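You operate a simulated robot arm through the tools that you are given. There is no shell and no other tool. Be economical: measure what you need, move in short steps, check, and stop when the job is done.

The job below is to be done with a simulated two-armed robot. You get a single attempt, and the scene is never put back.

Task
Grease the thrust and gear bearings of press six into the green.
Fine: leave the third as it is and turn the grey switch to Off.

It is judged by the outcome, as a careful person would: the job done as asked, and still so three seconds after it is handed in. It fails if anything else is knocked over, pushed out of place, dropped, spilled or broken.

Robot
Two 7-joint arms with two-finger parallel grippers on one trunk, on a base that drives. Base frame: it is fixed to the floor where the robot stands at the start and does not move with it; the origin is under the middle of the robot, x ahead of it, y to its left, z up. Units: cm, rad, N and s.
The left shoulder is at the start at [3, 17.3, 138.6], the right one opposite. With the tool pointing down near the work surface each hand reaches from about 10 to 64 cm from the robot's upright axis, wherever it stands, measured 20 degrees to its own side. Places, roughly: green grease lever [50, -20, 110]; grey switch [40, 0, 100]. Payload 3.6 kg a hand.
Tool frame (each hand has its own): the origin (TCP) lies between the finger pads and is the grasp point; the fingertips stand 3 cm ahead of it; z points along the fingers, y is the line along which they close. The gripper opens to 11 cm. The fingers are 2 cm wide and 1 cm thick; the gripper's body (4.8 by 11.2 cm) begins 5.5 cm behind the TCP.
Orientation is told as [roll, pitch, yaw] about the base's x, y, z axes, in that order, counted from this pose: with the fingers straight down and closing along the base's y, the tool's x points along the base's -x, its y along +y and its z along -z.

Tools
- The arms move only by the tool step_arm. It takes "left_moves", "right_moves" or both (then of equal length, played together; a hand with none holds still); each is a list of rows, each a list of 7 numbers: the turn, a rotation vector about the tool's x, y, z in rad, then the shift along the tool's x, y, z in cm, then the opening, from 0 (shut) to 1 (fully open). In form: [[rx, ry, rz, tx, ty, tz, gripper], ...]. A call has 1 to 8 rows; each row shifts and turns the commanded pose from where the row before left it, along the tool's axes as they then stand. A row lasts 0.2 s, in which the tool goes at most 5 cm and 0.15 rad; a call with a longer step from one row to the next is refused whole, and so is a gripper value outside its range. Where a pose cannot be reached the arm comes as near as it can. A force on the tool above 50 N (or 10 N above the force at the start of the call, whichever is more), or a blocked arm, ends the call early, and 0.2 s more pass. The fingers move at their own pace (about 15.3 cm/s each) and stop on an object; they squeeze with about 43 N. The grip force told is the motor's: it shows also when the fingers shut on nothing. Time passes only in rows, and 0.2 s behind the last, so rows that do not move let the fingers close. It gives the time, the measured TCP pose, the force on the tool (base axes), the opening and the grip force at its end, in the units of the frame above (readings bear some noise), with the torque about the TCP (base axes, N m) and any sound that the robot's microphone picked up.
- Cameras (640 x 400 px; columns grow to the right, rows downward): "scene" is now at [9.77, -2.18, 153.65]; the picture's right is [-0.28, -0.96, -0.00], its down [-0.75, 0.21, -0.63] and it looks along [0.61, -0.17, -0.78] (base axes); focal length 214 px, centre (320, 200). "left" rides on the left gripper at [7.2, -1.7, -10.3] in its tool frame; the picture's right is [0.23, 0.97, 0.00], its down [-0.76, 0.18, -0.62] and it looks along [-0.61, 0.14, 0.78] (tool axes); focal length 222 px, centre (320, 200). "right" rides on the right gripper at [7.2, 1.7, -10.3] in its tool frame; the picture's right is [-0.23, 0.97, 0.00], its down [-0.76, -0.18, -0.62] and it looks along [-0.61, -0.14, 0.78] (tool axes); focal length 222 px, centre (320, 200). There is no depth. A picture from a camera that has moved, and an enlarged one, comes with that camera's place and axes in the base frame and with its lens.
- get_image(camera): a new picture of that camera. No time passes.
- move_column(by): slides the trunk up (or, below 0, down) by that many cm; the arms and the scene camera ride with it, the base frame stays. It gives what a move gives, with no picture.
- drive_base(legs): drives the robot by 1 to 6 legs, each [ahead, left, turn to the left] in cm, cm and rad, along the robot's own axes; the way and the turn of a leg run together, so that a leg with both is an arc; at most 150 cm and 3.142 rad a leg. The arms and the cameras ride along, it lands a little off, and it stops where it bumps. It gives what a move gives.
- pan_tilt(pan, tilt): turns the head with the scene camera to pan (to the left, within 1.501 rad either way) and tilt (down, from -0.506 to 1.204), counted from straight ahead of the robot. It gives what a move gives.
- zoom(camera, box): a new picture of the part [left, top, right, bottom] of that camera's present view, enlarged. No time passes.
- job_done(): hands the job in; it is judged then, once.

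Go step by step. Nothing tells you exact positions but the pictures and the camera data: compare them with the known pose of the tool, close in by small moves and look again before you grip or let go. The budget is 120 turns and 108 pictures, counting those below and the enlarged ones. Unless the task says otherwise, let go and move clear before handing in.

The tools are called by a JSON object that holds its "op" and its "data". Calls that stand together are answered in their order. step_arm: Moves the arms, as the interface text tells. Its arguments: {"type":"object","properties":{"left_moves":{"type":"array","items":{"type":"array","items":{"type":"number"}}},"right_moves":{"type":"array","items":{"type":"array","items":{"type":"number"}}}},"required":[]} The other tools are called the same way: move_column (by) slides the trunk up or down; drive_base (legs) drives the base; pan_tilt (pan, tilt) turns the head that bears the scene camera; get_image (camera) takes a picture; zoom (camera, box) takes an enlarged picture of a part of a camera's view; job_done () hands the job in.

At the start:

```text
t: 0.0
left_tcp_pos: [27.48, 16.21, 95.33]
left_orientation: [0.328, 0.008, -0.049]
left_wrist_force: [0.7, -1.0, -0.8]
left_ft_torque: [-0.03, 0.02, 0.01]
left_opening: 10.99
left_grip_force: 0.0
right_tcp_pos: [40.31, -34.77, 139.37]
right_orientation: [0.0, -0.001, 0.0]
right_wrist_force: [0.0, 0.6, 0.6]
right_ft_torque: [0.02, 0.03, 0.02]
right_opening: 11.0
right_grip_force: 0.0
trunk travel left (down, up): [-50.0, 26.3]
robot x, y, heading: [0.19, 0.0, 0.005]
head pan, tilt: [-0.279, 0.887]
```

scene: 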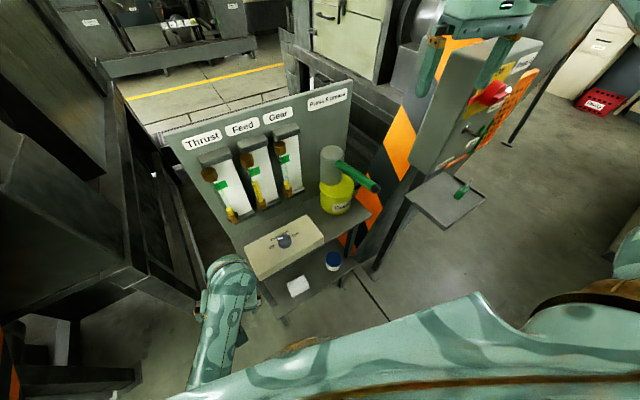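
right: 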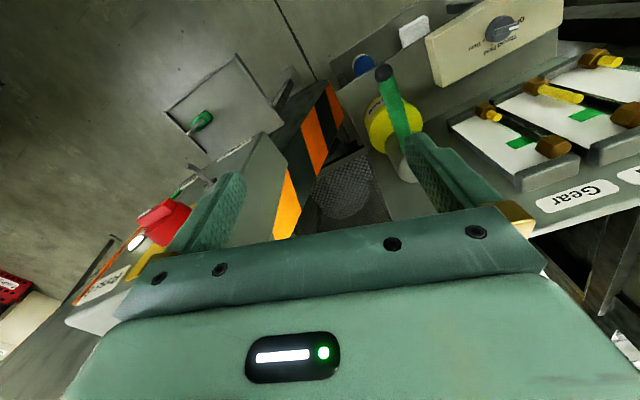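
left: 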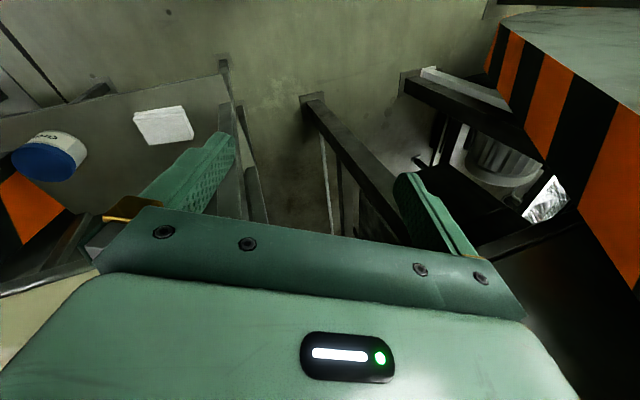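

I see a board with three gauges (Thrust, Feed, Gear), a grease pump with a green lever, and a grey switch on a box. I'll look closer before moving.

{"op": "zoom", "data": {"camera": "scene", "box": [160, 70, 400, 220]}}

{"op": "zoom", "data": {"camera": "scene", "box": [230, 190, 390, 300]}}

{"op": "zoom", "data": {"camera": "right", "box": [340, 0, 640, 200]}}

{"op": "zoom", "data": {"camera": "scene", "box": [380, 20, 560, 220]}}

```text
2.67 times, centred on (280, 145) of scene
camera zoom: at [9.77, -2.18, 153.65], right [-0.28, -0.96, 0.0], down [-0.75, 0.21, -0.63], along [0.61, -0.17, -0.78], focal length 572 px, centre (427, 347)
```

zoom: 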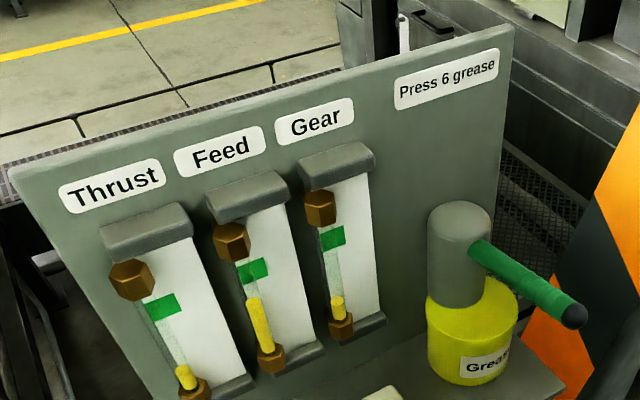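

```text
3.64 times, centred on (310, 245) of scene
camera zoom: at [9.77, -2.18, 153.65], right [-0.28, -0.96, 0.0], down [-0.75, 0.21, -0.63], along [0.61, -0.17, -0.78], focal length 780 px, centre (356, 36)
```

zoom: 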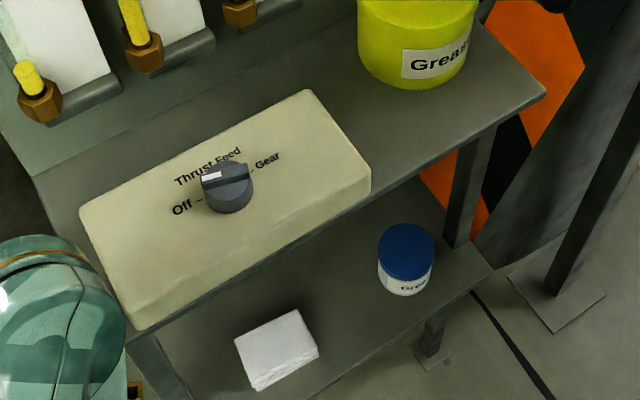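

```text
2.00 times, centred on (490, 100) of right
camera zoom: at [33.07, -32.94, 149.63], right [0.23, 0.97, 0.0], down [0.76, -0.18, 0.62], along [0.61, -0.14, -0.78], focal length 444 px, centre (-20, 400)
```

zoom: 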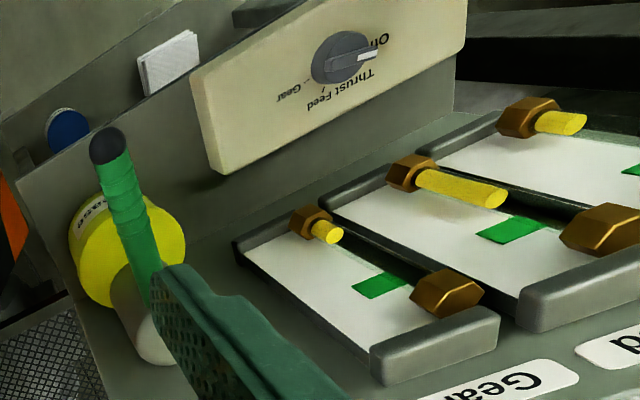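

```text
2.00 times, centred on (470, 120) of scene
camera zoom: at [9.77, -2.18, 153.65], right [-0.28, -0.96, 0.0], down [-0.75, 0.21, -0.63], along [0.61, -0.17, -0.78], focal length 429 px, centre (20, 360)
```

zoom: 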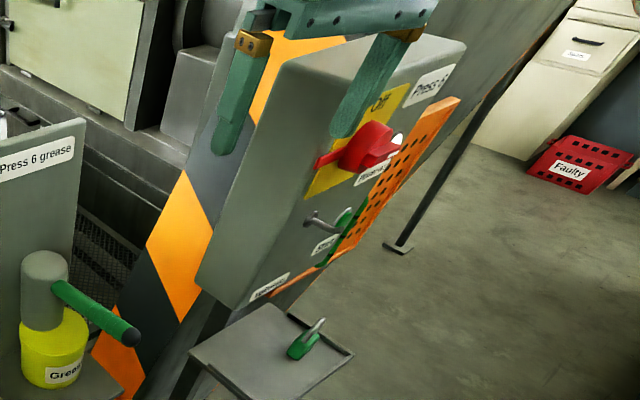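

The grey selector seems to stand between Off and Thrust. I'll look closely at the knob and at the left hand's surroundings.

{"op": "zoom", "data": {"camera": "scene", "box": [255, 220, 319, 260]}}

{"op": "zoom", "data": {"camera": "right", "box": [460, 0, 540, 50]}}

{"op": "pan_tilt", "data": {"pan": 0.1, "tilt": 1.1}}

{"op": "get_image", "data": {"camera": "scene"}}

```text
10.00 times, centred on (287, 240) of scene
camera zoom: at [9.77, -2.18, 153.65], right [-0.28, -0.96, 0.0], down [-0.75, 0.21, -0.63], along [0.61, -0.17, -0.78], focal length 2145 px, centre (650, -200)
```

zoom: 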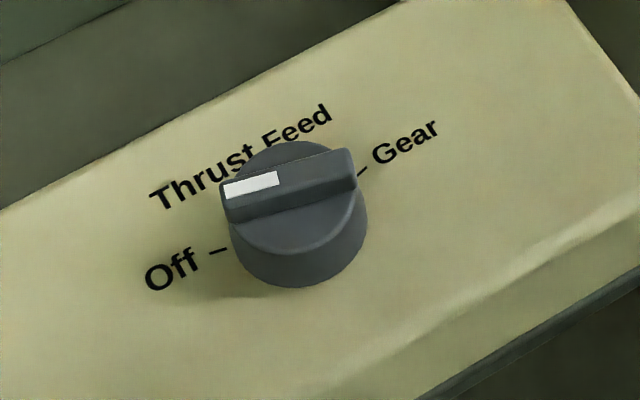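

```text
8.00 times, centred on (500, 25) of right
camera zoom: at [33.07, -32.94, 149.63], right [0.23, 0.97, 0.0], down [0.76, -0.18, 0.62], along [0.61, -0.14, -0.78], focal length 1777 px, centre (-1120, 1600)
```

zoom: 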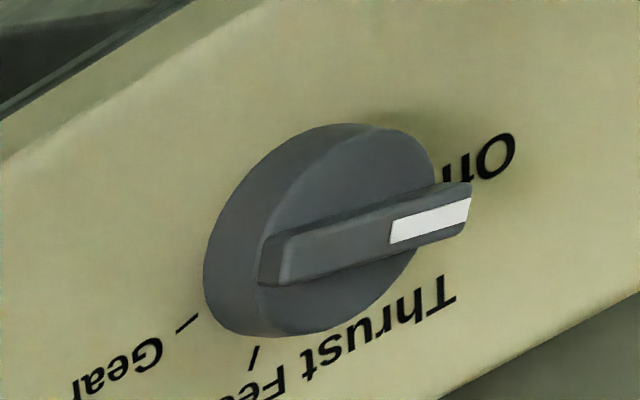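

```text
t: 0.8
left_tcp_pos: [27.5, 16.38, 95.29]
left_orientation: [0.331, 0.008, -0.049]
left_wrist_force: [-0.1, -0.2, -0.2]
left_ft_torque: [0.03, 0.0, -0.02]
left_opening: 10.99
left_grip_force: 0.0
right_tcp_pos: [40.36, -34.56, 139.36]
right_orientation: [0.0, -0.001, 0.0]
right_wrist_force: [0.7, 0.1, -0.6]
right_ft_torque: [0.02, 0.01, -0.02]
right_opening: 10.99
right_grip_force: 0.0
trunk travel left (down, up): [-50.0, 26.3]
robot x, y, heading: [-0.04, 0.24, -0.001]
head pan, tilt: [0.099, 1.1]
```

```text
98 pictures are left
camera scene: at [8.73, 0.54, 152.17], right [0.1, -1.0, 0.0], down [-0.89, -0.09, -0.45], along [0.45, 0.04, -0.89], focal length 214 px, centre (320, 200)
```

scene: 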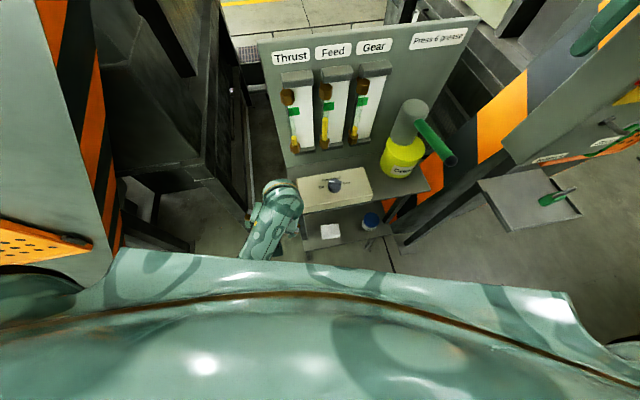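

The pointer stands at Off now, and the left hand sits beside the shelf. I raise the left hand straight up and level it.

{"op": "step_arm", "data": {"left_moves": [[0, 0, 0, 0, 1.3, -3.8, 1], [0, 0, 0, 0, 1.3, -3.8, 1], [0, 0, 0, 0, 1.3, -3.8, 1], [0, 0, 0, 0, 1.3, -3.8, 1], [0.11, 0, 0, 0, 1.3, -3.8, 0.5], [0.11, 0, 0, 0, 0, -2, 0.5], [0.11, 0, 0, 0, 0, 0, 0.5]]}}

{"op": "get_image", "data": {"camera": "left"}}

{"op": "get_image", "data": {"camera": "scene"}}

```text
t: 1.4
left_tcp_pos: [27.62, 24.71, 99.49]
left_orientation: [0.581, 0.021, -0.091]
left_wrist_force: [-0.2, 0.4, 0.2]
left_ft_torque: [0.0, -0.03, -0.01]
left_opening: 10.99
left_grip_force: 0.0
right_tcp_pos: [40.39, -34.69, 139.5]
right_orientation: [0.0, 0.0, 0.0]
right_wrist_force: [0.5, 0.6, 0.4]
right_ft_torque: [-0.03, 0.0, 0.0]
right_opening: 11.02
right_grip_force: 0.2
trunk travel left (down, up): [-50.0, 26.3]
robot x, y, heading: [-0.04, -0.19, -0.0]
head pan, tilt: [0.099, 1.1]
stopped in row 2 (left hand): the arm was blocked; the commanded pose is now the measured one
```

```text
97 pictures are left
camera left: at [19.92, 18.39, 107.32], right [-0.14, 0.83, 0.54], down [0.75, -0.26, 0.6], along [0.64, 0.49, -0.59], focal length 222 px, centre (320, 200)
```

left: 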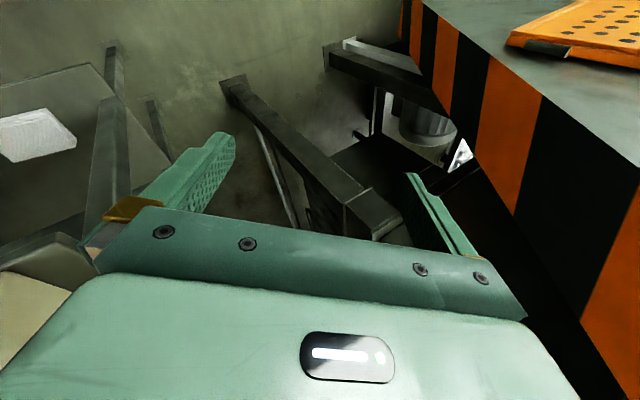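

```text
96 pictures are left
camera scene: at [8.7, 0.61, 152.17], right [0.1, -0.99, 0.0], down [-0.89, -0.09, -0.45], along [0.45, 0.04, -0.89], focal length 214 px, centre (320, 200)
```

scene: 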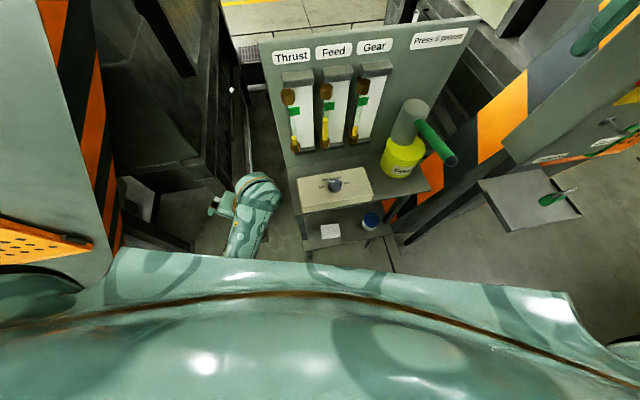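

The arm went off the asked path (a reach limit when folded), tilting the hand left. I'll straighten it in small moves while extending ahead.

{"op": "step_arm", "data": {"left_moves": [[0.1, 0, 0, -2, 0, 0, 1], [0.1, 0, 0, -2, 0, 0, 1]]}}

```text
t: 2.1
left_tcp_pos: [31.14, 30.04, 99.8]
left_orientation: [0.537, 0.048, -0.102]
left_wrist_force: [0.2, -0.2, -0.6]
left_ft_torque: [0.01, -0.01, -0.01]
left_opening: 11.02
left_grip_force: 0.1
right_tcp_pos: [40.39, -34.66, 139.41]
right_orientation: [0.001, 0.002, 0.0]
right_wrist_force: [0.0, 0.6, -0.8]
right_ft_torque: [0.0, 0.01, 0.01]
right_opening: 11.0
right_grip_force: 0.0
trunk travel left (down, up): [-50.0, 26.3]
robot x, y, heading: [0.08, -0.13, 0.001]
head pan, tilt: [0.099, 1.1]
stopped in row 2 (left hand): the arm was blocked; the commanded pose is now the measured one
```

The hand drifted further left but with less tilt. I'll look and continue gently.

{"op": "step_arm", "data": {"left_moves": [[0, 0, 0, -2, 0, 0, 1]]}}

{"op": "get_image", "data": {"camera": "scene"}}

{"op": "get_image", "data": {"camera": "left"}}

```text
t: 2.5
left_tcp_pos: [32.87, 31.03, 99.31]
left_orientation: [0.566, 0.061, -0.102]
left_wrist_force: [0.2, -0.4, -0.5]
left_ft_torque: [0.01, 0.02, 0.0]
left_opening: 11.0
left_grip_force: 0.0
right_tcp_pos: [40.38, -34.66, 139.24]
right_orientation: [-0.003, 0.003, 0.0]
right_wrist_force: [0.0, -0.8, -0.3]
right_ft_torque: [0.0, 0.01, 0.02]
right_opening: 11.0
right_grip_force: 0.0
trunk travel left (down, up): [-50.0, 26.3]
robot x, y, heading: [0.06, -0.02, -0.001]
head pan, tilt: [0.099, 1.1]
```

```text
95 pictures are left
camera scene: at [8.88, 0.57, 152.15], right [0.1, -0.99, 0.0], down [-0.89, -0.09, -0.45], along [0.45, 0.05, -0.89], focal length 214 px, centre (320, 200)
```

scene: 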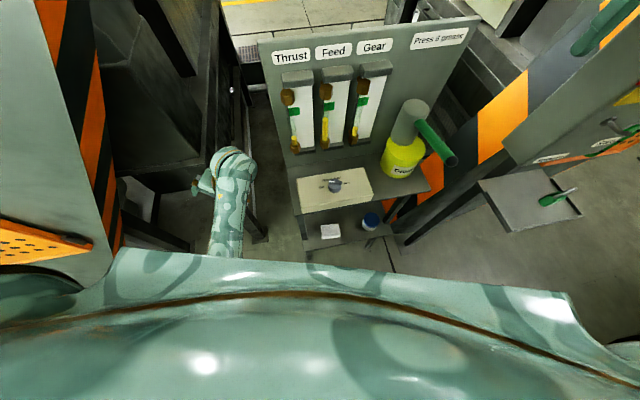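

```text
94 pictures are left
camera left: at [25.42, 24.78, 107.63], right [-0.11, 0.84, 0.54], down [0.78, -0.27, 0.57], along [0.62, 0.48, -0.62], focal length 222 px, centre (320, 200)
```

left: 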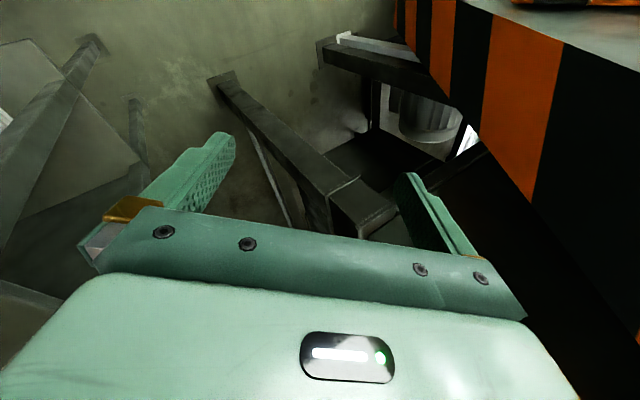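

The hand is in free space beside the cabinet. I try straight up in small rows.

{"op": "step_arm", "data": {"left_moves": [[0, 0, 0, 0, 1.6, -2.5, 1], [0, 0, 0, 0, 1.6, -2.5, 1], [0, 0, 0, 0, 1.6, -2.5, 1], [0, 0, 0, 0, 1.6, -2.5, 1]]}}

```text
t: 3.0
left_tcp_pos: [33.1, 36.59, 105.61]
left_orientation: [0.723, 0.074, -0.084]
left_wrist_force: [-1.5, 0.2, -0.3]
left_ft_torque: [0.01, 0.02, -0.03]
left_opening: 10.99
left_grip_force: 0.1
right_tcp_pos: [40.27, -34.55, 139.35]
right_orientation: [0.001, 0.002, 0.0]
right_wrist_force: [0.7, 0.3, -0.7]
right_ft_torque: [-0.02, 0.01, 0.0]
right_opening: 10.97
right_grip_force: 0.0
trunk travel left (down, up): [-50.0, 26.3]
robot x, y, heading: [-0.18, 0.29, -0.0]
head pan, tilt: [0.099, 1.1]
stopped in row 2 (left hand): the arm was blocked; the commanded pose is now the measured one
```

The left arm seems to be at a joint limit and isn't needed; I'll leave it clear and work with the right arm, which has a tidy downward pose. I move it left at height toward above the knob.

{"op": "step_arm", "data": {"right_moves": [[0, 0, 0, 1, 4, 0, 0.5], [0, 0, 0, 1, 4, 0, 0.5], [0, 0, 0, 0, 4, 0, 0.5], [0, 0, 0, 0, 4, 0, 0.5], [0, 0, 0, 0, 4, 0, 0.5], [0, 0, 0, 0, 4, 0, 0.5], [0, 0, 0, 0, 4, 0, 0.5], [0, 0, 0, 0, 4, 0, 0.5]]}}

{"op": "get_image", "data": {"camera": "right"}}

{"op": "get_image", "data": {"camera": "scene"}}

```text
t: 4.8
left_tcp_pos: [33.04, 36.62, 105.66]
left_orientation: [0.721, 0.073, -0.084]
left_wrist_force: [0.8, 0.8, -0.9]
left_ft_torque: [-0.04, 0.03, 0.01]
left_opening: 10.97
left_grip_force: 0.1
right_tcp_pos: [45.76, -5.92, 141.42]
right_orientation: [-0.002, 0.001, 0.003]
right_wrist_force: [-0.3, -0.4, 0.7]
right_ft_torque: [-0.04, -0.02, -0.03]
right_opening: 5.51
right_grip_force: 0.0
right hand out of reach, approached as far as the arm can: row 4, 5, 6, 7, 8
trunk travel left (down, up): [-50.0, 26.3]
robot x, y, heading: [-0.15, -0.13, -0.002]
head pan, tilt: [0.099, 1.1]
```

```text
93 pictures are left
camera right: at [38.48, -4.26, 151.63], right [0.22, 0.97, 0.0], down [0.76, -0.17, 0.62], along [0.61, -0.14, -0.78], focal length 222 px, centre (320, 200)
```

right: 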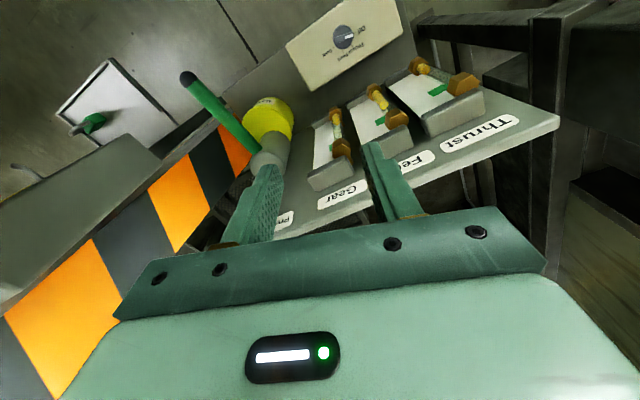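

```text
92 pictures are left
camera scene: at [8.77, 0.8, 152.16], right [0.1, -0.99, 0.0], down [-0.89, -0.09, -0.45], along [0.45, 0.04, -0.89], focal length 214 px, centre (320, 200)
```

scene: 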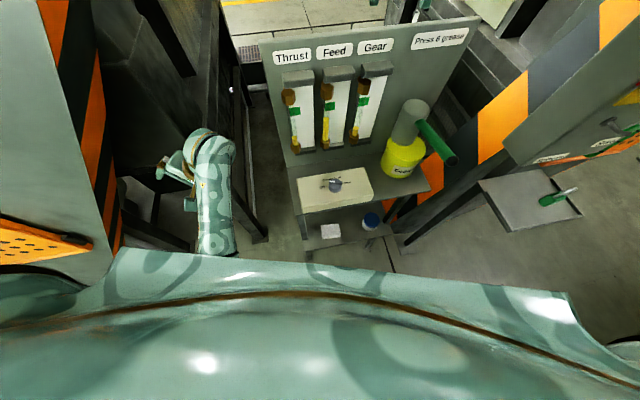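

The right hand is clear above the board; the knob sits near [40.8, -0.6, 100]. I come down and back toward a spot above it.

{"op": "step_arm", "data": {"right_moves": [[0, 0, 0, 0.7, 0, 3.5, 0.5], [0, 0, 0, 0.7, 0.5, 3.5, 0.5], [0, 0, 0, 0.7, 1, 3.5, 0.5], [0, 0, 0, 0.7, 1, 3, 0.5], [0, 0, 0, 0.7, 1, 3, 0.5], [0, 0, 0, 0.7, 1, 3, 0.5]]}}

{"op": "get_image", "data": {"camera": "right"}}

{"op": "get_image", "data": {"camera": "scene"}}

```text
t: 6.2
left_tcp_pos: [33.07, 36.53, 105.61]
left_orientation: [0.722, 0.074, -0.084]
left_wrist_force: [-0.7, -0.2, 0.6]
left_ft_torque: [0.02, 0.01, 0.0]
left_opening: 11.01
left_grip_force: 0.1
right_tcp_pos: [52.61, -6.72, 129.97]
right_orientation: [-0.002, 0.009, 0.004]
right_wrist_force: [-0.3, 0.4, 0.3]
right_ft_torque: [0.0, 0.0, -0.02]
right_opening: 5.48
right_grip_force: 0.1
right hand out of reach, approached as far as the arm can: row 1, 2, 3, 4, 5, 6
trunk travel left (down, up): [-50.0, 26.3]
robot x, y, heading: [0.26, -0.24, -0.002]
head pan, tilt: [0.099, 1.1]
```

```text
91 pictures are left
camera right: at [45.44, -5.04, 140.2], right [0.22, 0.98, 0.0], down [0.77, -0.17, 0.62], along [0.6, -0.14, -0.79], focal length 222 px, centre (320, 200)
```

right: 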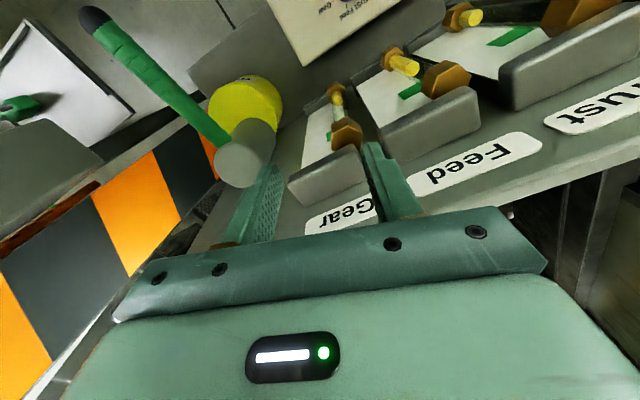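

```text
90 pictures are left
camera scene: at [8.81, 0.62, 152.16], right [0.1, -0.99, 0.0], down [-0.89, -0.09, -0.45], along [0.45, 0.04, -0.89], focal length 214 px, centre (320, 200)
```

scene: 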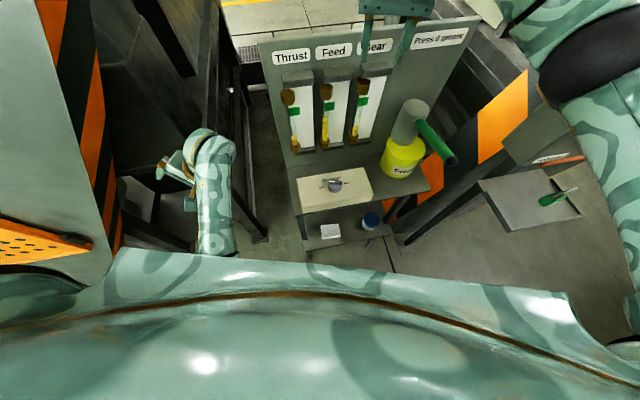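

Reaching across at this height is limiting the arm. I'll raise the trunk so both arms hang lower relative to the shoulders, which should free them.

{"op": "move_column", "data": {"by": 15}}

{"op": "step_arm", "data": {"right_moves": [[0, 0, 0, 3, 0, 0, 0.5], [0, 0, 0, 3, 0, 1, 0.5], [0, 0, 0, 3, 0, 2, 0.5], [0, 0, 0, 2, 0, 3, 0.5], [0, 0, 0, 0, 1, 4, 0.5], [0, 0, 0, 0, 1, 4, 0.5]]}}

{"op": "get_image", "data": {"camera": "scene"}}

```text
t: 7.2
left_tcp_pos: [32.5, 41.99, 115.18]
left_orientation: [0.883, 0.088, -0.062]
left_wrist_force: [0.3, 0.4, 0.2]
left_ft_torque: [0.0, 0.01, 0.05]
left_opening: 11.01
left_grip_force: 0.0
right_tcp_pos: [52.35, -6.65, 137.31]
right_orientation: [-0.001, 0.001, 0.003]
right_wrist_force: [-0.4, -1.3, 0.0]
right_ft_torque: [-0.05, -0.05, 0.0]
right_opening: 5.5
right_grip_force: 0.1
trunk travel left (down, up): [-57.1, 19.2]
robot x, y, heading: [0.54, 0.17, -0.005]
head pan, tilt: [0.099, 1.1]
stopped: the arm was blocked; the commanded pose is now the measured one
```

```text
t: 8.6
left_tcp_pos: [32.68, 41.93, 114.99]
left_orientation: [0.884, 0.093, -0.063]
left_wrist_force: [0.6, 0.4, 0.0]
left_ft_torque: [-0.01, 0.01, -0.02]
left_opening: 11.0
left_grip_force: 0.1
right_tcp_pos: [52.81, -12.03, 131.63]
right_orientation: [-0.001, 0.009, 0.011]
right_wrist_force: [-0.4, 0.0, 0.4]
right_ft_torque: [0.01, -0.01, -0.01]
right_opening: 5.52
right_grip_force: 0.1
right hand out of reach, approached as far as the arm can: row 1, 2, 3, 4, 5, 6
trunk travel left (down, up): [-57.1, 19.2]
robot x, y, heading: [-0.18, 0.01, -0.001]
head pan, tilt: [0.099, 1.1]
```

```text
89 pictures are left
camera scene: at [8.04, 0.59, 159.3], right [0.1, -0.99, 0.0], down [-0.89, -0.09, -0.45], along [0.45, 0.04, -0.89], focal length 214 px, centre (320, 200)
```

scene: 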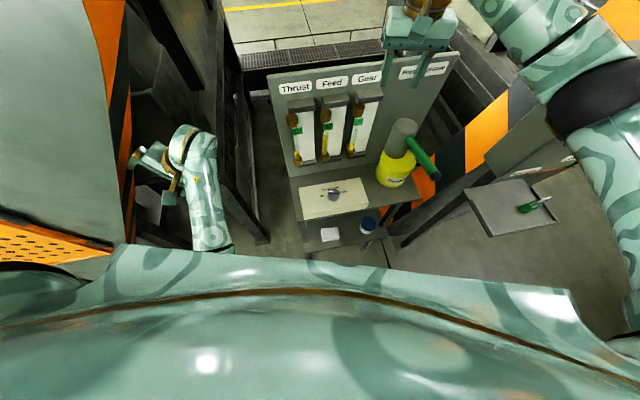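

The left arm meets something as it rises, and the right arm has a near limit here. I'll look around to the left and right of the robot before deciding on how to reposition.

{"op": "pan_tilt", "data": {"pan": 1.4, "tilt": 0.8}}

{"op": "get_image", "data": {"camera": "scene"}}

{"op": "pan_tilt", "data": {"pan": -1.3, "tilt": 0.8}}

{"op": "get_image", "data": {"camera": "scene"}}

```text
t: 10.0
left_tcp_pos: [32.63, 41.84, 115.0]
left_orientation: [0.885, 0.091, -0.062]
left_wrist_force: [-0.4, -0.8, 0.7]
left_ft_torque: [0.01, 0.01, 0.0]
left_opening: 11.01
left_grip_force: 0.1
right_tcp_pos: [52.76, -11.89, 131.7]
right_orientation: [-0.001, 0.009, 0.008]
right_wrist_force: [-0.5, -0.7, -0.3]
right_ft_torque: [0.0, -0.02, 0.0]
right_opening: 5.48
right_grip_force: 0.1
trunk travel left (down, up): [-57.1, 19.2]
robot x, y, heading: [-0.51, 0.25, -0.004]
head pan, tilt: [1.4, 0.799]
```

```text
88 pictures are left
camera scene: at [3.07, 7.89, 161.48], right [0.99, -0.17, 0.0], down [-0.12, -0.71, -0.7], along [0.12, 0.69, -0.72], focal length 214 px, centre (320, 200)
```

scene: 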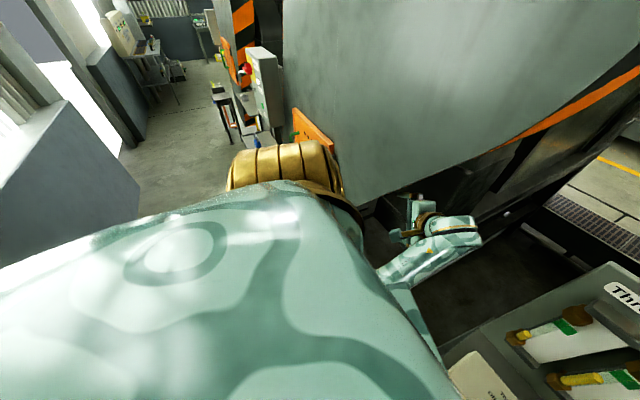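

```text
t: 12.4
left_tcp_pos: [32.6, 42.04, 115.06]
left_orientation: [0.883, 0.091, -0.061]
left_wrist_force: [0.6, 0.4, 0.7]
left_ft_torque: [0.03, 0.02, -0.03]
left_opening: 10.99
left_grip_force: 0.1
right_tcp_pos: [52.73, -11.93, 131.74]
right_orientation: [0.002, 0.011, 0.009]
right_wrist_force: [-0.2, 0.7, 1.0]
right_ft_torque: [0.02, -0.02, 0.01]
right_opening: 5.5
right_grip_force: 0.0
trunk travel left (down, up): [-57.1, 19.2]
robot x, y, heading: [0.15, -0.14, 0.003]
head pan, tilt: [-1.3, 0.799]
```

```text
87 pictures are left
camera scene: at [3.84, -7.83, 161.48], right [-0.96, -0.27, 0.0], down [-0.19, 0.69, -0.7], along [0.19, -0.67, -0.72], focal length 214 px, centre (320, 200)
```

scene: 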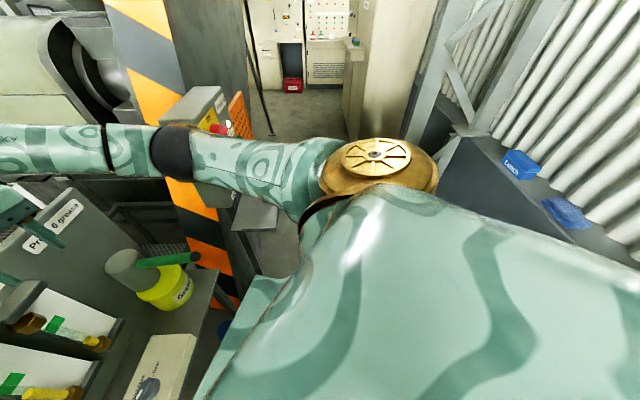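

The left arm is crowded by the press housing on the left, and the knob is too close for the right arm. Behind the robot the floor looks open, so I back up by 10 cm.

{"op": "drive_base", "data": {"legs": [[-10, 0, 0]]}}

{"op": "pan_tilt", "data": {"pan": -0.1, "tilt": 0.9}}

{"op": "get_image", "data": {"camera": "scene"}}

```text
t: 13.6
left_tcp_pos: [22.55, 41.92, 115.06]
left_orientation: [0.882, 0.09, -0.062]
left_wrist_force: [-0.3, 0.2, -0.2]
left_ft_torque: [-0.02, -0.01, 0.01]
left_opening: 10.99
left_grip_force: 0.1
right_tcp_pos: [42.58, -11.97, 131.69]
right_orientation: [0.001, 0.009, 0.009]
right_wrist_force: [0.8, 0.6, 0.4]
right_ft_torque: [0.04, -0.01, -0.01]
right_opening: 5.47
right_grip_force: 0.0
trunk travel left (down, up): [-57.1, 19.2]
robot x, y, heading: [-10.02, 0.32, -0.002]
head pan, tilt: [-1.3, 0.799]
```

```text
t: 15.0
left_tcp_pos: [22.7, 41.92, 115.03]
left_orientation: [0.884, 0.091, -0.063]
left_wrist_force: [0.2, 0.5, -0.1]
left_ft_torque: [0.0, 0.02, -0.01]
left_opening: 11.0
left_grip_force: 0.0
right_tcp_pos: [42.68, -11.94, 131.81]
right_orientation: [-0.001, 0.01, 0.008]
right_wrist_force: [0.2, -0.2, -0.1]
right_ft_torque: [-0.02, 0.02, -0.03]
right_opening: 5.49
right_grip_force: 0.0
trunk travel left (down, up): [-57.1, 19.2]
robot x, y, heading: [-10.36, 0.01, -0.001]
head pan, tilt: [-0.099, 0.901]
```

```text
86 pictures are left
camera scene: at [-0.81, -0.82, 160.68], right [-0.1, -0.99, 0.0], down [-0.78, 0.08, -0.62], along [0.62, -0.06, -0.78], focal length 214 px, centre (320, 200)
```

scene: 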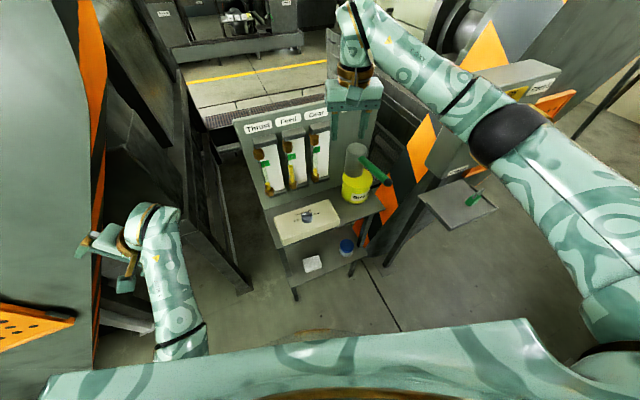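

Now there's a clear overview, and the right hand is between the robot and the board. I move it left and down above the knob.

{"op": "step_arm", "data": {"right_moves": [[0, 0, 0, 0.5, 2.5, 2, 0.5], [0, 0, 0, 0.5, 2.5, 2, 0.5], [0, 0, 0, 0.5, 2.5, 2, 0.5], [0, 0, 0, 0.5, 2.5, 2, 0.5], [0, 0, 0, 0, 1, 3, 0.5], [0, 0, 0, 0, 0, 3, 0.5]]}}

{"op": "get_image", "data": {"camera": "right"}}

{"op": "get_image", "data": {"camera": "scene"}}

```text
t: 16.4
left_tcp_pos: [22.64, 41.9, 114.96]
left_orientation: [0.881, 0.09, -0.064]
left_wrist_force: [-0.4, 0.1, 0.1]
left_ft_torque: [0.0, 0.0, 0.01]
left_opening: 11.0
left_grip_force: 0.0
right_tcp_pos: [48.1, -3.08, 120.45]
right_orientation: [0.0, 0.012, 0.01]
right_wrist_force: [0.3, 0.6, -0.5]
right_ft_torque: [-0.01, -0.02, 0.02]
right_opening: 5.5
right_grip_force: 0.0
right hand out of reach, approached as far as the arm can: row 1, 2, 3, 4, 5
trunk travel left (down, up): [-57.1, 19.2]
robot x, y, heading: [-10.05, 0.02, -0.0]
head pan, tilt: [-0.099, 0.901]
```

```text
85 pictures are left
camera right: at [40.95, -1.44, 130.76], right [0.22, 0.98, 0.0], down [0.77, -0.17, 0.61], along [0.6, -0.14, -0.79], focal length 222 px, centre (320, 200)
```

right: 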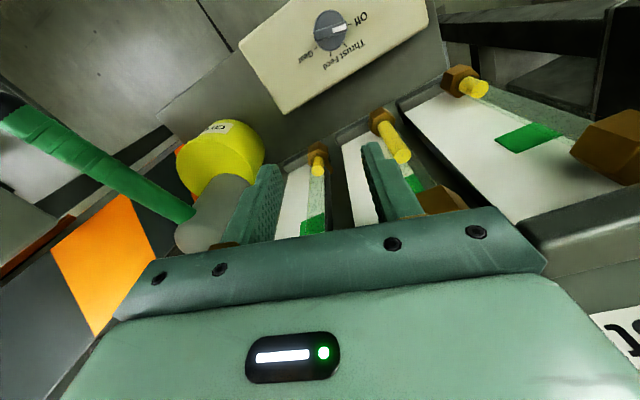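

```text
84 pictures are left
camera scene: at [-0.82, -0.78, 160.68], right [-0.1, -0.99, 0.0], down [-0.78, 0.08, -0.62], along [0.62, -0.06, -0.78], focal length 214 px, centre (320, 200)
```

scene: 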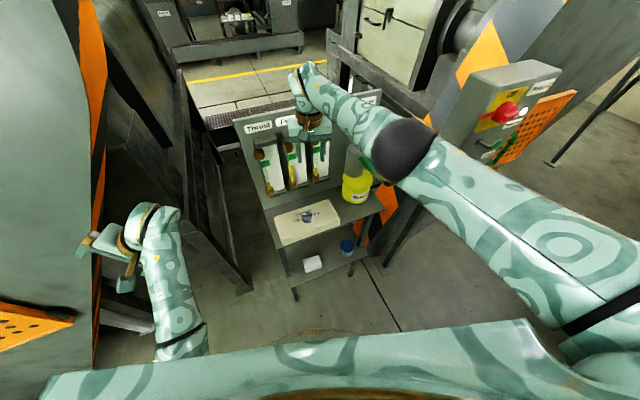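

The hand still sits ahead of the wanted place. I try yawing the tool to the left (natural for this reach) while pulling back.

{"op": "step_arm", "data": {"right_moves": [[0, 0, -0.13, 2, -1, 0, 0.5], [0, 0, -0.13, 2, -1, 0, 0.5], [0, 0, -0.13, 2, 0, 0, 0.5]]}}

```text
t: 17.2
left_tcp_pos: [22.58, 41.9, 115.16]
left_orientation: [0.886, 0.09, -0.062]
left_wrist_force: [0.7, 0.6, 0.0]
left_ft_torque: [-0.04, 0.0, 0.02]
left_opening: 11.02
left_grip_force: 0.0
right_tcp_pos: [42.0, -6.05, 120.66]
right_orientation: [0.003, 0.007, 0.401]
right_wrist_force: [-0.2, 0.0, 0.6]
right_ft_torque: [0.0, 0.0, 0.02]
right_opening: 5.49
right_grip_force: 0.1
trunk travel left (down, up): [-57.1, 19.2]
robot x, y, heading: [-9.95, 0.09, 0.0]
head pan, tilt: [-0.099, 0.901]
```

Yaw frees it: the hand is now at [42, -6, 120.7]. I take a picture of the knob and the box to find the face's tilt.

{"op": "get_image", "data": {"camera": "right"}}

{"op": "zoom", "data": {"camera": "scene", "box": [260, 190, 356, 250]}}

```text
83 pictures are left
camera right: at [34.85, -7.27, 130.99], right [-0.17, 0.99, 0.0], down [0.78, 0.13, 0.62], along [0.61, 0.11, -0.79], focal length 222 px, centre (320, 200)
```

right: 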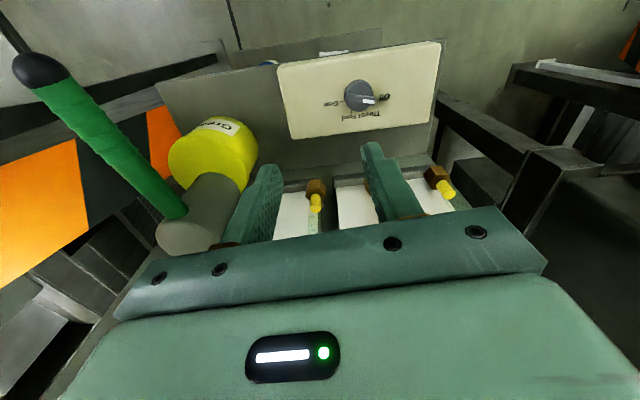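

```text
6.67 times, centred on (308, 220) of scene
camera zoom: at [-0.89, -0.87, 160.69], right [-0.1, -0.99, 0.0], down [-0.78, 0.08, -0.62], along [0.62, -0.06, -0.78], focal length 1430 px, centre (400, 67)
```

zoom: 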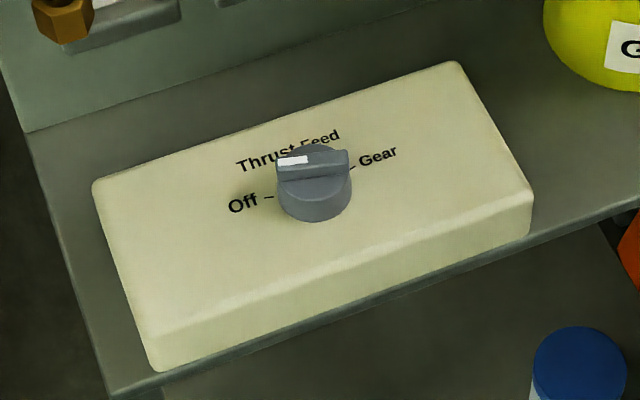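

The box top is close to level at about z 98, knob top about [40.7, -0.7, 101]. I zoom on the dial to read the ticks.

{"op": "zoom", "data": {"camera": "right", "box": [310, 65, 406, 125]}}

{"op": "zoom", "data": {"camera": "scene", "box": [285, 203, 333, 233]}}

```text
6.67 times, centred on (358, 95) of right
camera zoom: at [34.85, -7.27, 130.99], right [-0.17, 0.99, 0.0], down [0.78, 0.13, 0.62], along [0.61, 0.11, -0.79], focal length 1481 px, centre (67, 900)
```

zoom: 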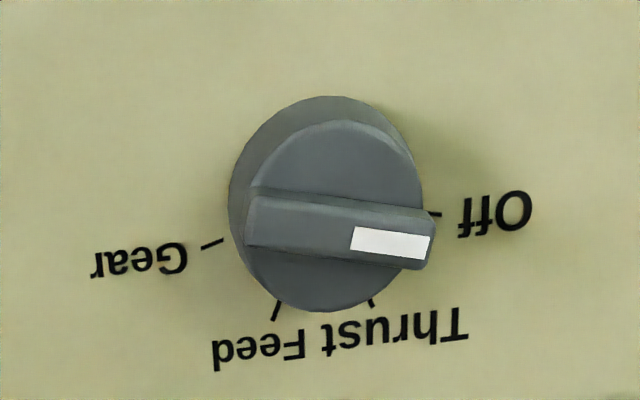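

```text
13.33 times, centred on (309, 218) of scene
camera zoom: at [-0.89, -0.87, 160.69], right [-0.1, -0.99, 0.0], down [-0.78, 0.08, -0.62], along [0.62, -0.06, -0.78], focal length 2860 px, centre (467, -40)
```

zoom: 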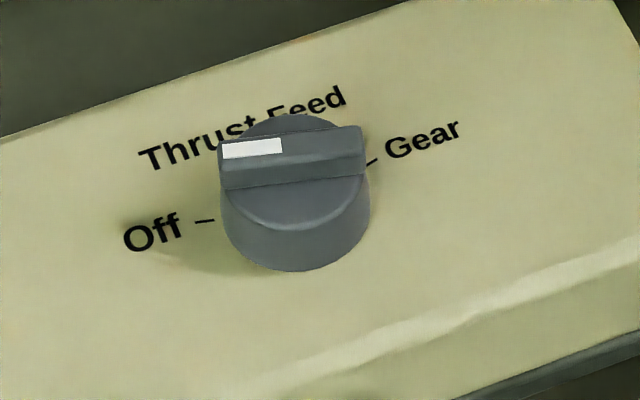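

Ticks read: Off at the pointer now (bar along base y), then Thrust, Feed, Gear about 48° apart clockwise. I'll yaw the hand to grip the bar across its flats (yaw ≈ 1.57) and then centre over it.

{"op": "step_arm", "data": {"right_moves": [[0, 0, -0.146, 0, 0, 0, 0.5], [0, 0, -0.146, 0, 0, 0, 0.5], [0, 0, -0.146, 0, 0, 0, 0.5], [0, 0, -0.146, 0, 0, 0, 0.5], [0, 0, -0.146, 0, 0, 0, 0.5], [0, 0, -0.146, 0, 0, 0, 0.5], [0, 0, -0.146, 0, 0, 0, 0.5], [0, 0, -0.146, 0, 0, 0, 0.5]]}}

```text
t: 19.0
left_tcp_pos: [22.63, 41.9, 114.96]
left_orientation: [0.884, 0.09, -0.064]
left_wrist_force: [0.4, 1.1, -0.4]
left_ft_torque: [0.0, 0.03, -0.02]
left_opening: 11.0
left_grip_force: 0.1
right_tcp_pos: [42.11, -5.86, 120.56]
right_orientation: [0.009, -0.001, 1.569]
right_wrist_force: [0.0, -0.6, 0.4]
right_ft_torque: [0.0, -0.01, 0.0]
right_opening: 5.49
right_grip_force: 0.1
trunk travel left (down, up): [-57.1, 19.2]
robot x, y, heading: [-9.83, -0.15, -0.003]
head pan, tilt: [-0.099, 0.901]
```

Yaw reached exactly. Now I move over the knob to about z 110.

{"op": "step_arm", "data": {"right_moves": [[0, 0, 0, -2.6, 0.7, 2, 0.5], [0, 0, 0, -2.6, 0.7, 2, 0.5], [0, 0, 0, 0, 0, 3, 0.5], [0, 0, 0, 0, 0, 3, 0.5]]}}

{"op": "get_image", "data": {"camera": "right"}}

{"op": "zoom", "data": {"camera": "scene", "box": [240, 160, 368, 240]}}

```text
t: 20.0
left_tcp_pos: [22.55, 41.96, 115.08]
left_orientation: [0.884, 0.09, -0.063]
left_wrist_force: [-0.1, 0.0, 0.7]
left_ft_torque: [0.04, 0.03, 0.0]
left_opening: 11.0
left_grip_force: 0.0
right_tcp_pos: [40.37, -0.32, 110.55]
right_orientation: [0.01, 0.001, 1.568]
right_wrist_force: [-0.1, -0.2, -0.4]
right_ft_torque: [-0.03, 0.02, -0.03]
right_opening: 5.49
right_grip_force: 0.0
trunk travel left (down, up): [-57.1, 19.2]
robot x, y, heading: [-10.33, 0.36, -0.002]
head pan, tilt: [-0.099, 0.901]
```

```text
79 pictures are left
camera right: at [38.78, -7.68, 120.85], right [-0.97, 0.23, 0.01], down [0.19, 0.76, 0.62], along [0.14, 0.61, -0.78], focal length 222 px, centre (320, 200)
```

right: 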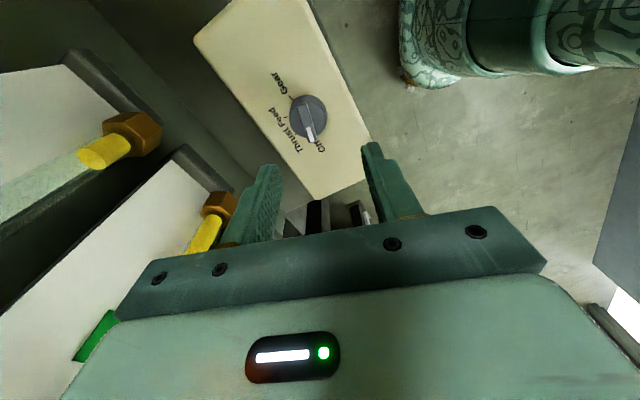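

```text
5.00 times, centred on (304, 200) of scene
camera zoom: at [-0.82, -0.74, 160.68], right [-0.1, -0.99, 0.0], down [-0.78, 0.08, -0.62], along [0.62, -0.06, -0.78], focal length 1072 px, centre (400, 200)
```

zoom: 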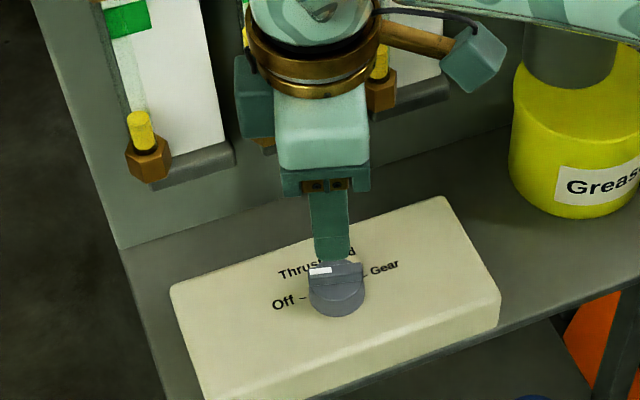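

Knob is slightly ahead/right of my TCP, about [41, -0.9]. I correct and descend to tips just around the bar.

{"op": "step_arm", "data": {"right_moves": [[0, 0, 0, 0.5, -0.6, 2, 0.5], [0, 0, 0, 0, 0, 2.5, 0.4], [0, 0, 0, 0, 0, 1.5, 0.4]]}}

{"op": "get_image", "data": {"camera": "right"}}

{"op": "zoom", "data": {"camera": "scene", "box": [260, 180, 356, 240]}}

```text
t: 20.8
left_tcp_pos: [22.54, 41.92, 115.05]
left_orientation: [0.883, 0.092, -0.062]
left_wrist_force: [0.1, 0.0, -0.1]
left_ft_torque: [0.0, 0.01, 0.02]
left_opening: 11.01
left_grip_force: 0.0
right_tcp_pos: [40.94, -1.13, 104.73]
right_orientation: [0.01, -0.001, 1.567]
right_wrist_force: [0.3, 0.9, -0.1]
right_ft_torque: [0.04, -0.02, -0.01]
right_opening: 4.39
right_grip_force: 0.1
trunk travel left (down, up): [-57.1, 19.2]
robot x, y, heading: [-10.08, 0.16, -0.005]
head pan, tilt: [-0.099, 0.901]
```

```text
77 pictures are left
camera right: at [39.44, -8.41, 114.93], right [-0.97, 0.23, 0.01], down [0.19, 0.76, 0.62], along [0.14, 0.61, -0.78], focal length 222 px, centre (320, 200)
```

right: 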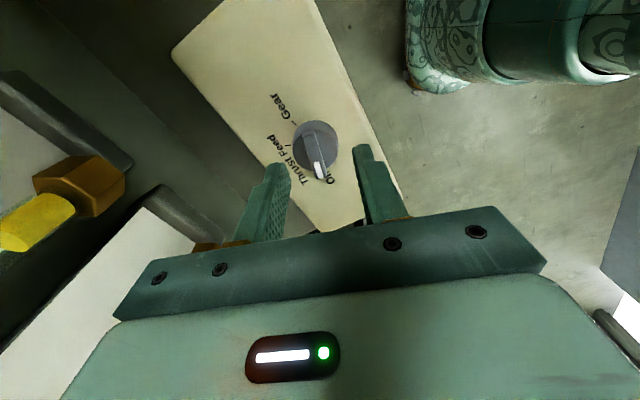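

```text
6.67 times, centred on (308, 210) of scene
camera zoom: at [-0.84, -0.8, 160.69], right [-0.1, -0.99, 0.0], down [-0.78, 0.08, -0.62], along [0.62, -0.06, -0.78], focal length 1430 px, centre (400, 133)
```

zoom: 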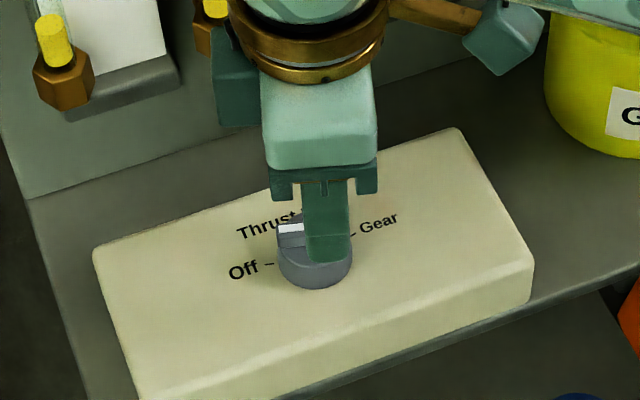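

The bar lies between the fingers, about centred. I go down 2.2 cm more and close.

{"op": "step_arm", "data": {"right_moves": [[0, 0, 0, 0, -0.2, 1.2, 0.35], [0, 0, 0, 0, 0, 1.0, 0.35]]}}

{"op": "zoom", "data": {"camera": "right", "box": [240, 80, 400, 180]}}

{"op": "zoom", "data": {"camera": "scene", "box": [285, 195, 333, 225]}}

```text
t: 21.4
left_tcp_pos: [22.68, 41.9, 114.97]
left_orientation: [0.884, 0.089, -0.063]
left_wrist_force: [0.2, -0.2, 0.1]
left_ft_torque: [0.02, 0.0, -0.02]
left_opening: 11.01
left_grip_force: 0.1
right_tcp_pos: [41.34, -1.07, 102.45]
right_orientation: [0.009, 0.001, 1.568]
right_wrist_force: [-0.1, -0.1, 0.4]
right_ft_torque: [0.03, -0.02, -0.02]
right_opening: 3.86
right_grip_force: 0.1
trunk travel left (down, up): [-57.1, 19.2]
robot x, y, heading: [-9.89, 0.33, 0.001]
head pan, tilt: [-0.099, 0.901]
```

```text
4.00 times, centred on (320, 130) of right
camera zoom: at [39.71, -8.33, 112.77], right [-0.97, 0.23, 0.01], down [0.19, 0.76, 0.62], along [0.14, 0.61, -0.78], focal length 888 px, centre (320, 480)
```

zoom: 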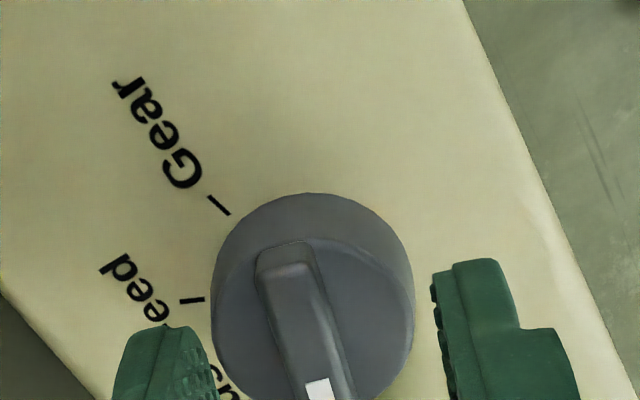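

```text
13.33 times, centred on (309, 210) of scene
camera zoom: at [-0.84, -0.79, 160.69], right [-0.1, -0.99, 0.0], down [-0.78, 0.08, -0.62], along [0.62, -0.06, -0.78], focal length 2860 px, centre (467, 67)
```

zoom: 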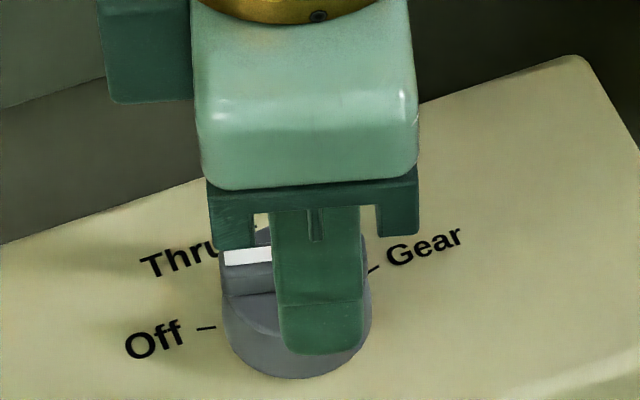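

The bar is slightly left/ahead of mid-fingers. I shift a bit, then close on it.

{"op": "step_arm", "data": {"right_moves": [[0, 0, 0, -0.4, -0.2, 0.2, 0.3], [0, 0, 0, 0, 0, 0, 0.15], [0, 0, 0, 0, 0, 0, 0.0], [0, 0, 0, 0, 0, 0, 0.0]]}}

{"op": "zoom", "data": {"camera": "right", "box": [240, 80, 400, 180]}}

```text
t: 22.4
left_tcp_pos: [22.64, 41.87, 115.11]
left_orientation: [0.884, 0.091, -0.062]
left_wrist_force: [0.3, -0.6, 0.5]
left_ft_torque: [0.0, 0.02, -0.01]
left_opening: 11.01
left_grip_force: 0.1
right_tcp_pos: [41.67, -0.79, 102.33]
right_orientation: [0.009, 0.001, 1.568]
right_wrist_force: [2.7, 1.7, 1.6]
right_ft_torque: [0.05, -0.09, 0.01]
right_opening: 1.01
right_grip_force: 45.4
trunk travel left (down, up): [-57.1, 19.2]
robot x, y, heading: [-10.36, 0.31, -0.002]
head pan, tilt: [-0.099, 0.901]
```

```text
4.00 times, centred on (320, 130) of right
camera zoom: at [39.98, -7.93, 112.53], right [-0.97, 0.23, 0.01], down [0.19, 0.76, 0.62], along [0.14, 0.61, -0.78], focal length 888 px, centre (320, 480)
```

zoom: 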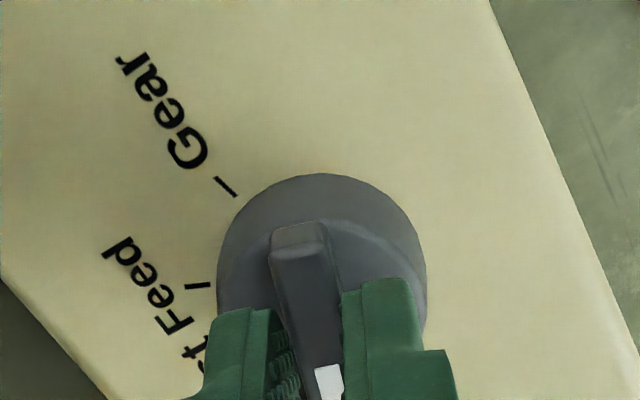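

The bar is gripped (1 cm wide). I check the fingers' place along the bar from the scene camera before turning.

{"op": "zoom", "data": {"camera": "scene", "box": [285, 195, 333, 225]}}

```text
13.33 times, centred on (309, 210) of scene
camera zoom: at [-0.81, -0.77, 160.68], right [-0.1, -0.99, 0.0], down [-0.78, 0.08, -0.62], along [0.62, -0.06, -0.78], focal length 2860 px, centre (467, 67)
```

zoom: 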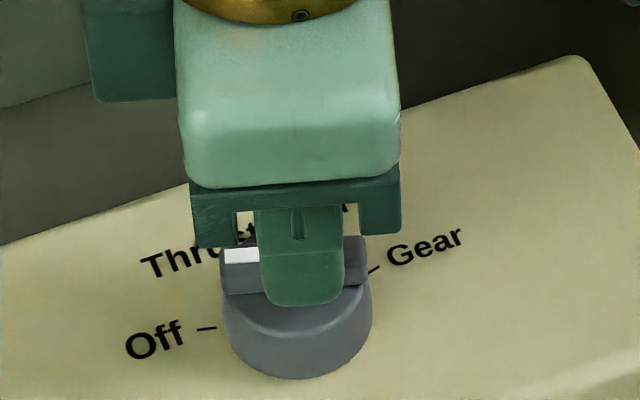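

Well centred. I turn the knob clockwise about 48° to Thrust.

{"op": "step_arm", "data": {"right_moves": [[0, 0, 0.12, 0, 0, 0, 0], [0, 0, 0.12, 0, 0, 0, 0], [0, 0, 0.12, 0, 0, 0, 0], [0, 0, 0.12, 0, 0, 0, 0], [0, 0, 0.12, 0, 0, 0, 0], [0, 0, 0.12, 0, 0, 0, 0], [0, 0, 0.12, 0, 0, 0, 0]]}}

{"op": "zoom", "data": {"camera": "scene", "box": [285, 195, 333, 225]}}

{"op": "zoom", "data": {"camera": "right", "box": [240, 80, 400, 180]}}

```text
t: 24.0
left_tcp_pos: [22.43, 41.86, 115.14]
left_orientation: [0.883, 0.091, -0.062]
left_wrist_force: [-1.2, -0.3, -0.2]
left_ft_torque: [0.02, -0.02, 0.0]
left_opening: 11.0
left_grip_force: 0.2
right_tcp_pos: [41.5, -0.62, 102.28]
right_orientation: [0.007, 0.007, 0.723]
right_wrist_force: [-13.3, 0.7, -3.3]
right_ft_torque: [0.82, -0.63, 0.06]
right_opening: 0.96
right_grip_force: 45.4
trunk travel left (down, up): [-57.1, 19.2]
robot x, y, heading: [-9.69, -0.28, -0.007]
head pan, tilt: [-0.099, 0.901]
```

```text
13.33 times, centred on (309, 210) of scene
camera zoom: at [-1.09, -0.78, 160.69], right [-0.1, -0.99, 0.0], down [-0.78, 0.08, -0.62], along [0.62, -0.06, -0.78], focal length 2860 px, centre (467, 67)
```

zoom: 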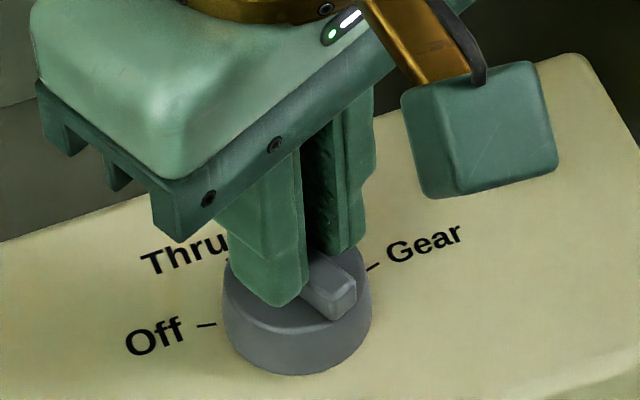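

```text
4.00 times, centred on (320, 130) of right
camera zoom: at [35.0, -4.16, 112.58], right [-0.48, 0.88, 0.0], down [0.69, 0.37, 0.62], along [0.54, 0.3, -0.79], focal length 888 px, centre (320, 480)
```

zoom: 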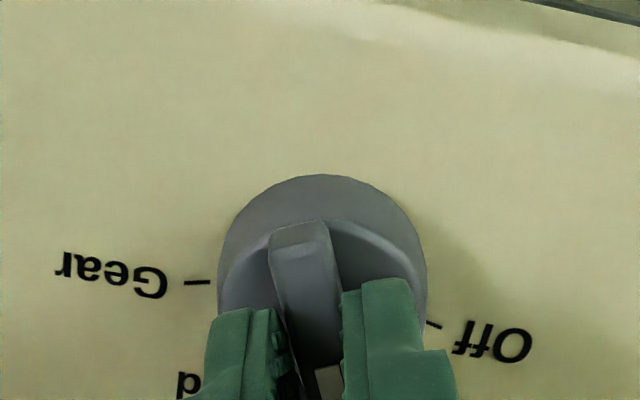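

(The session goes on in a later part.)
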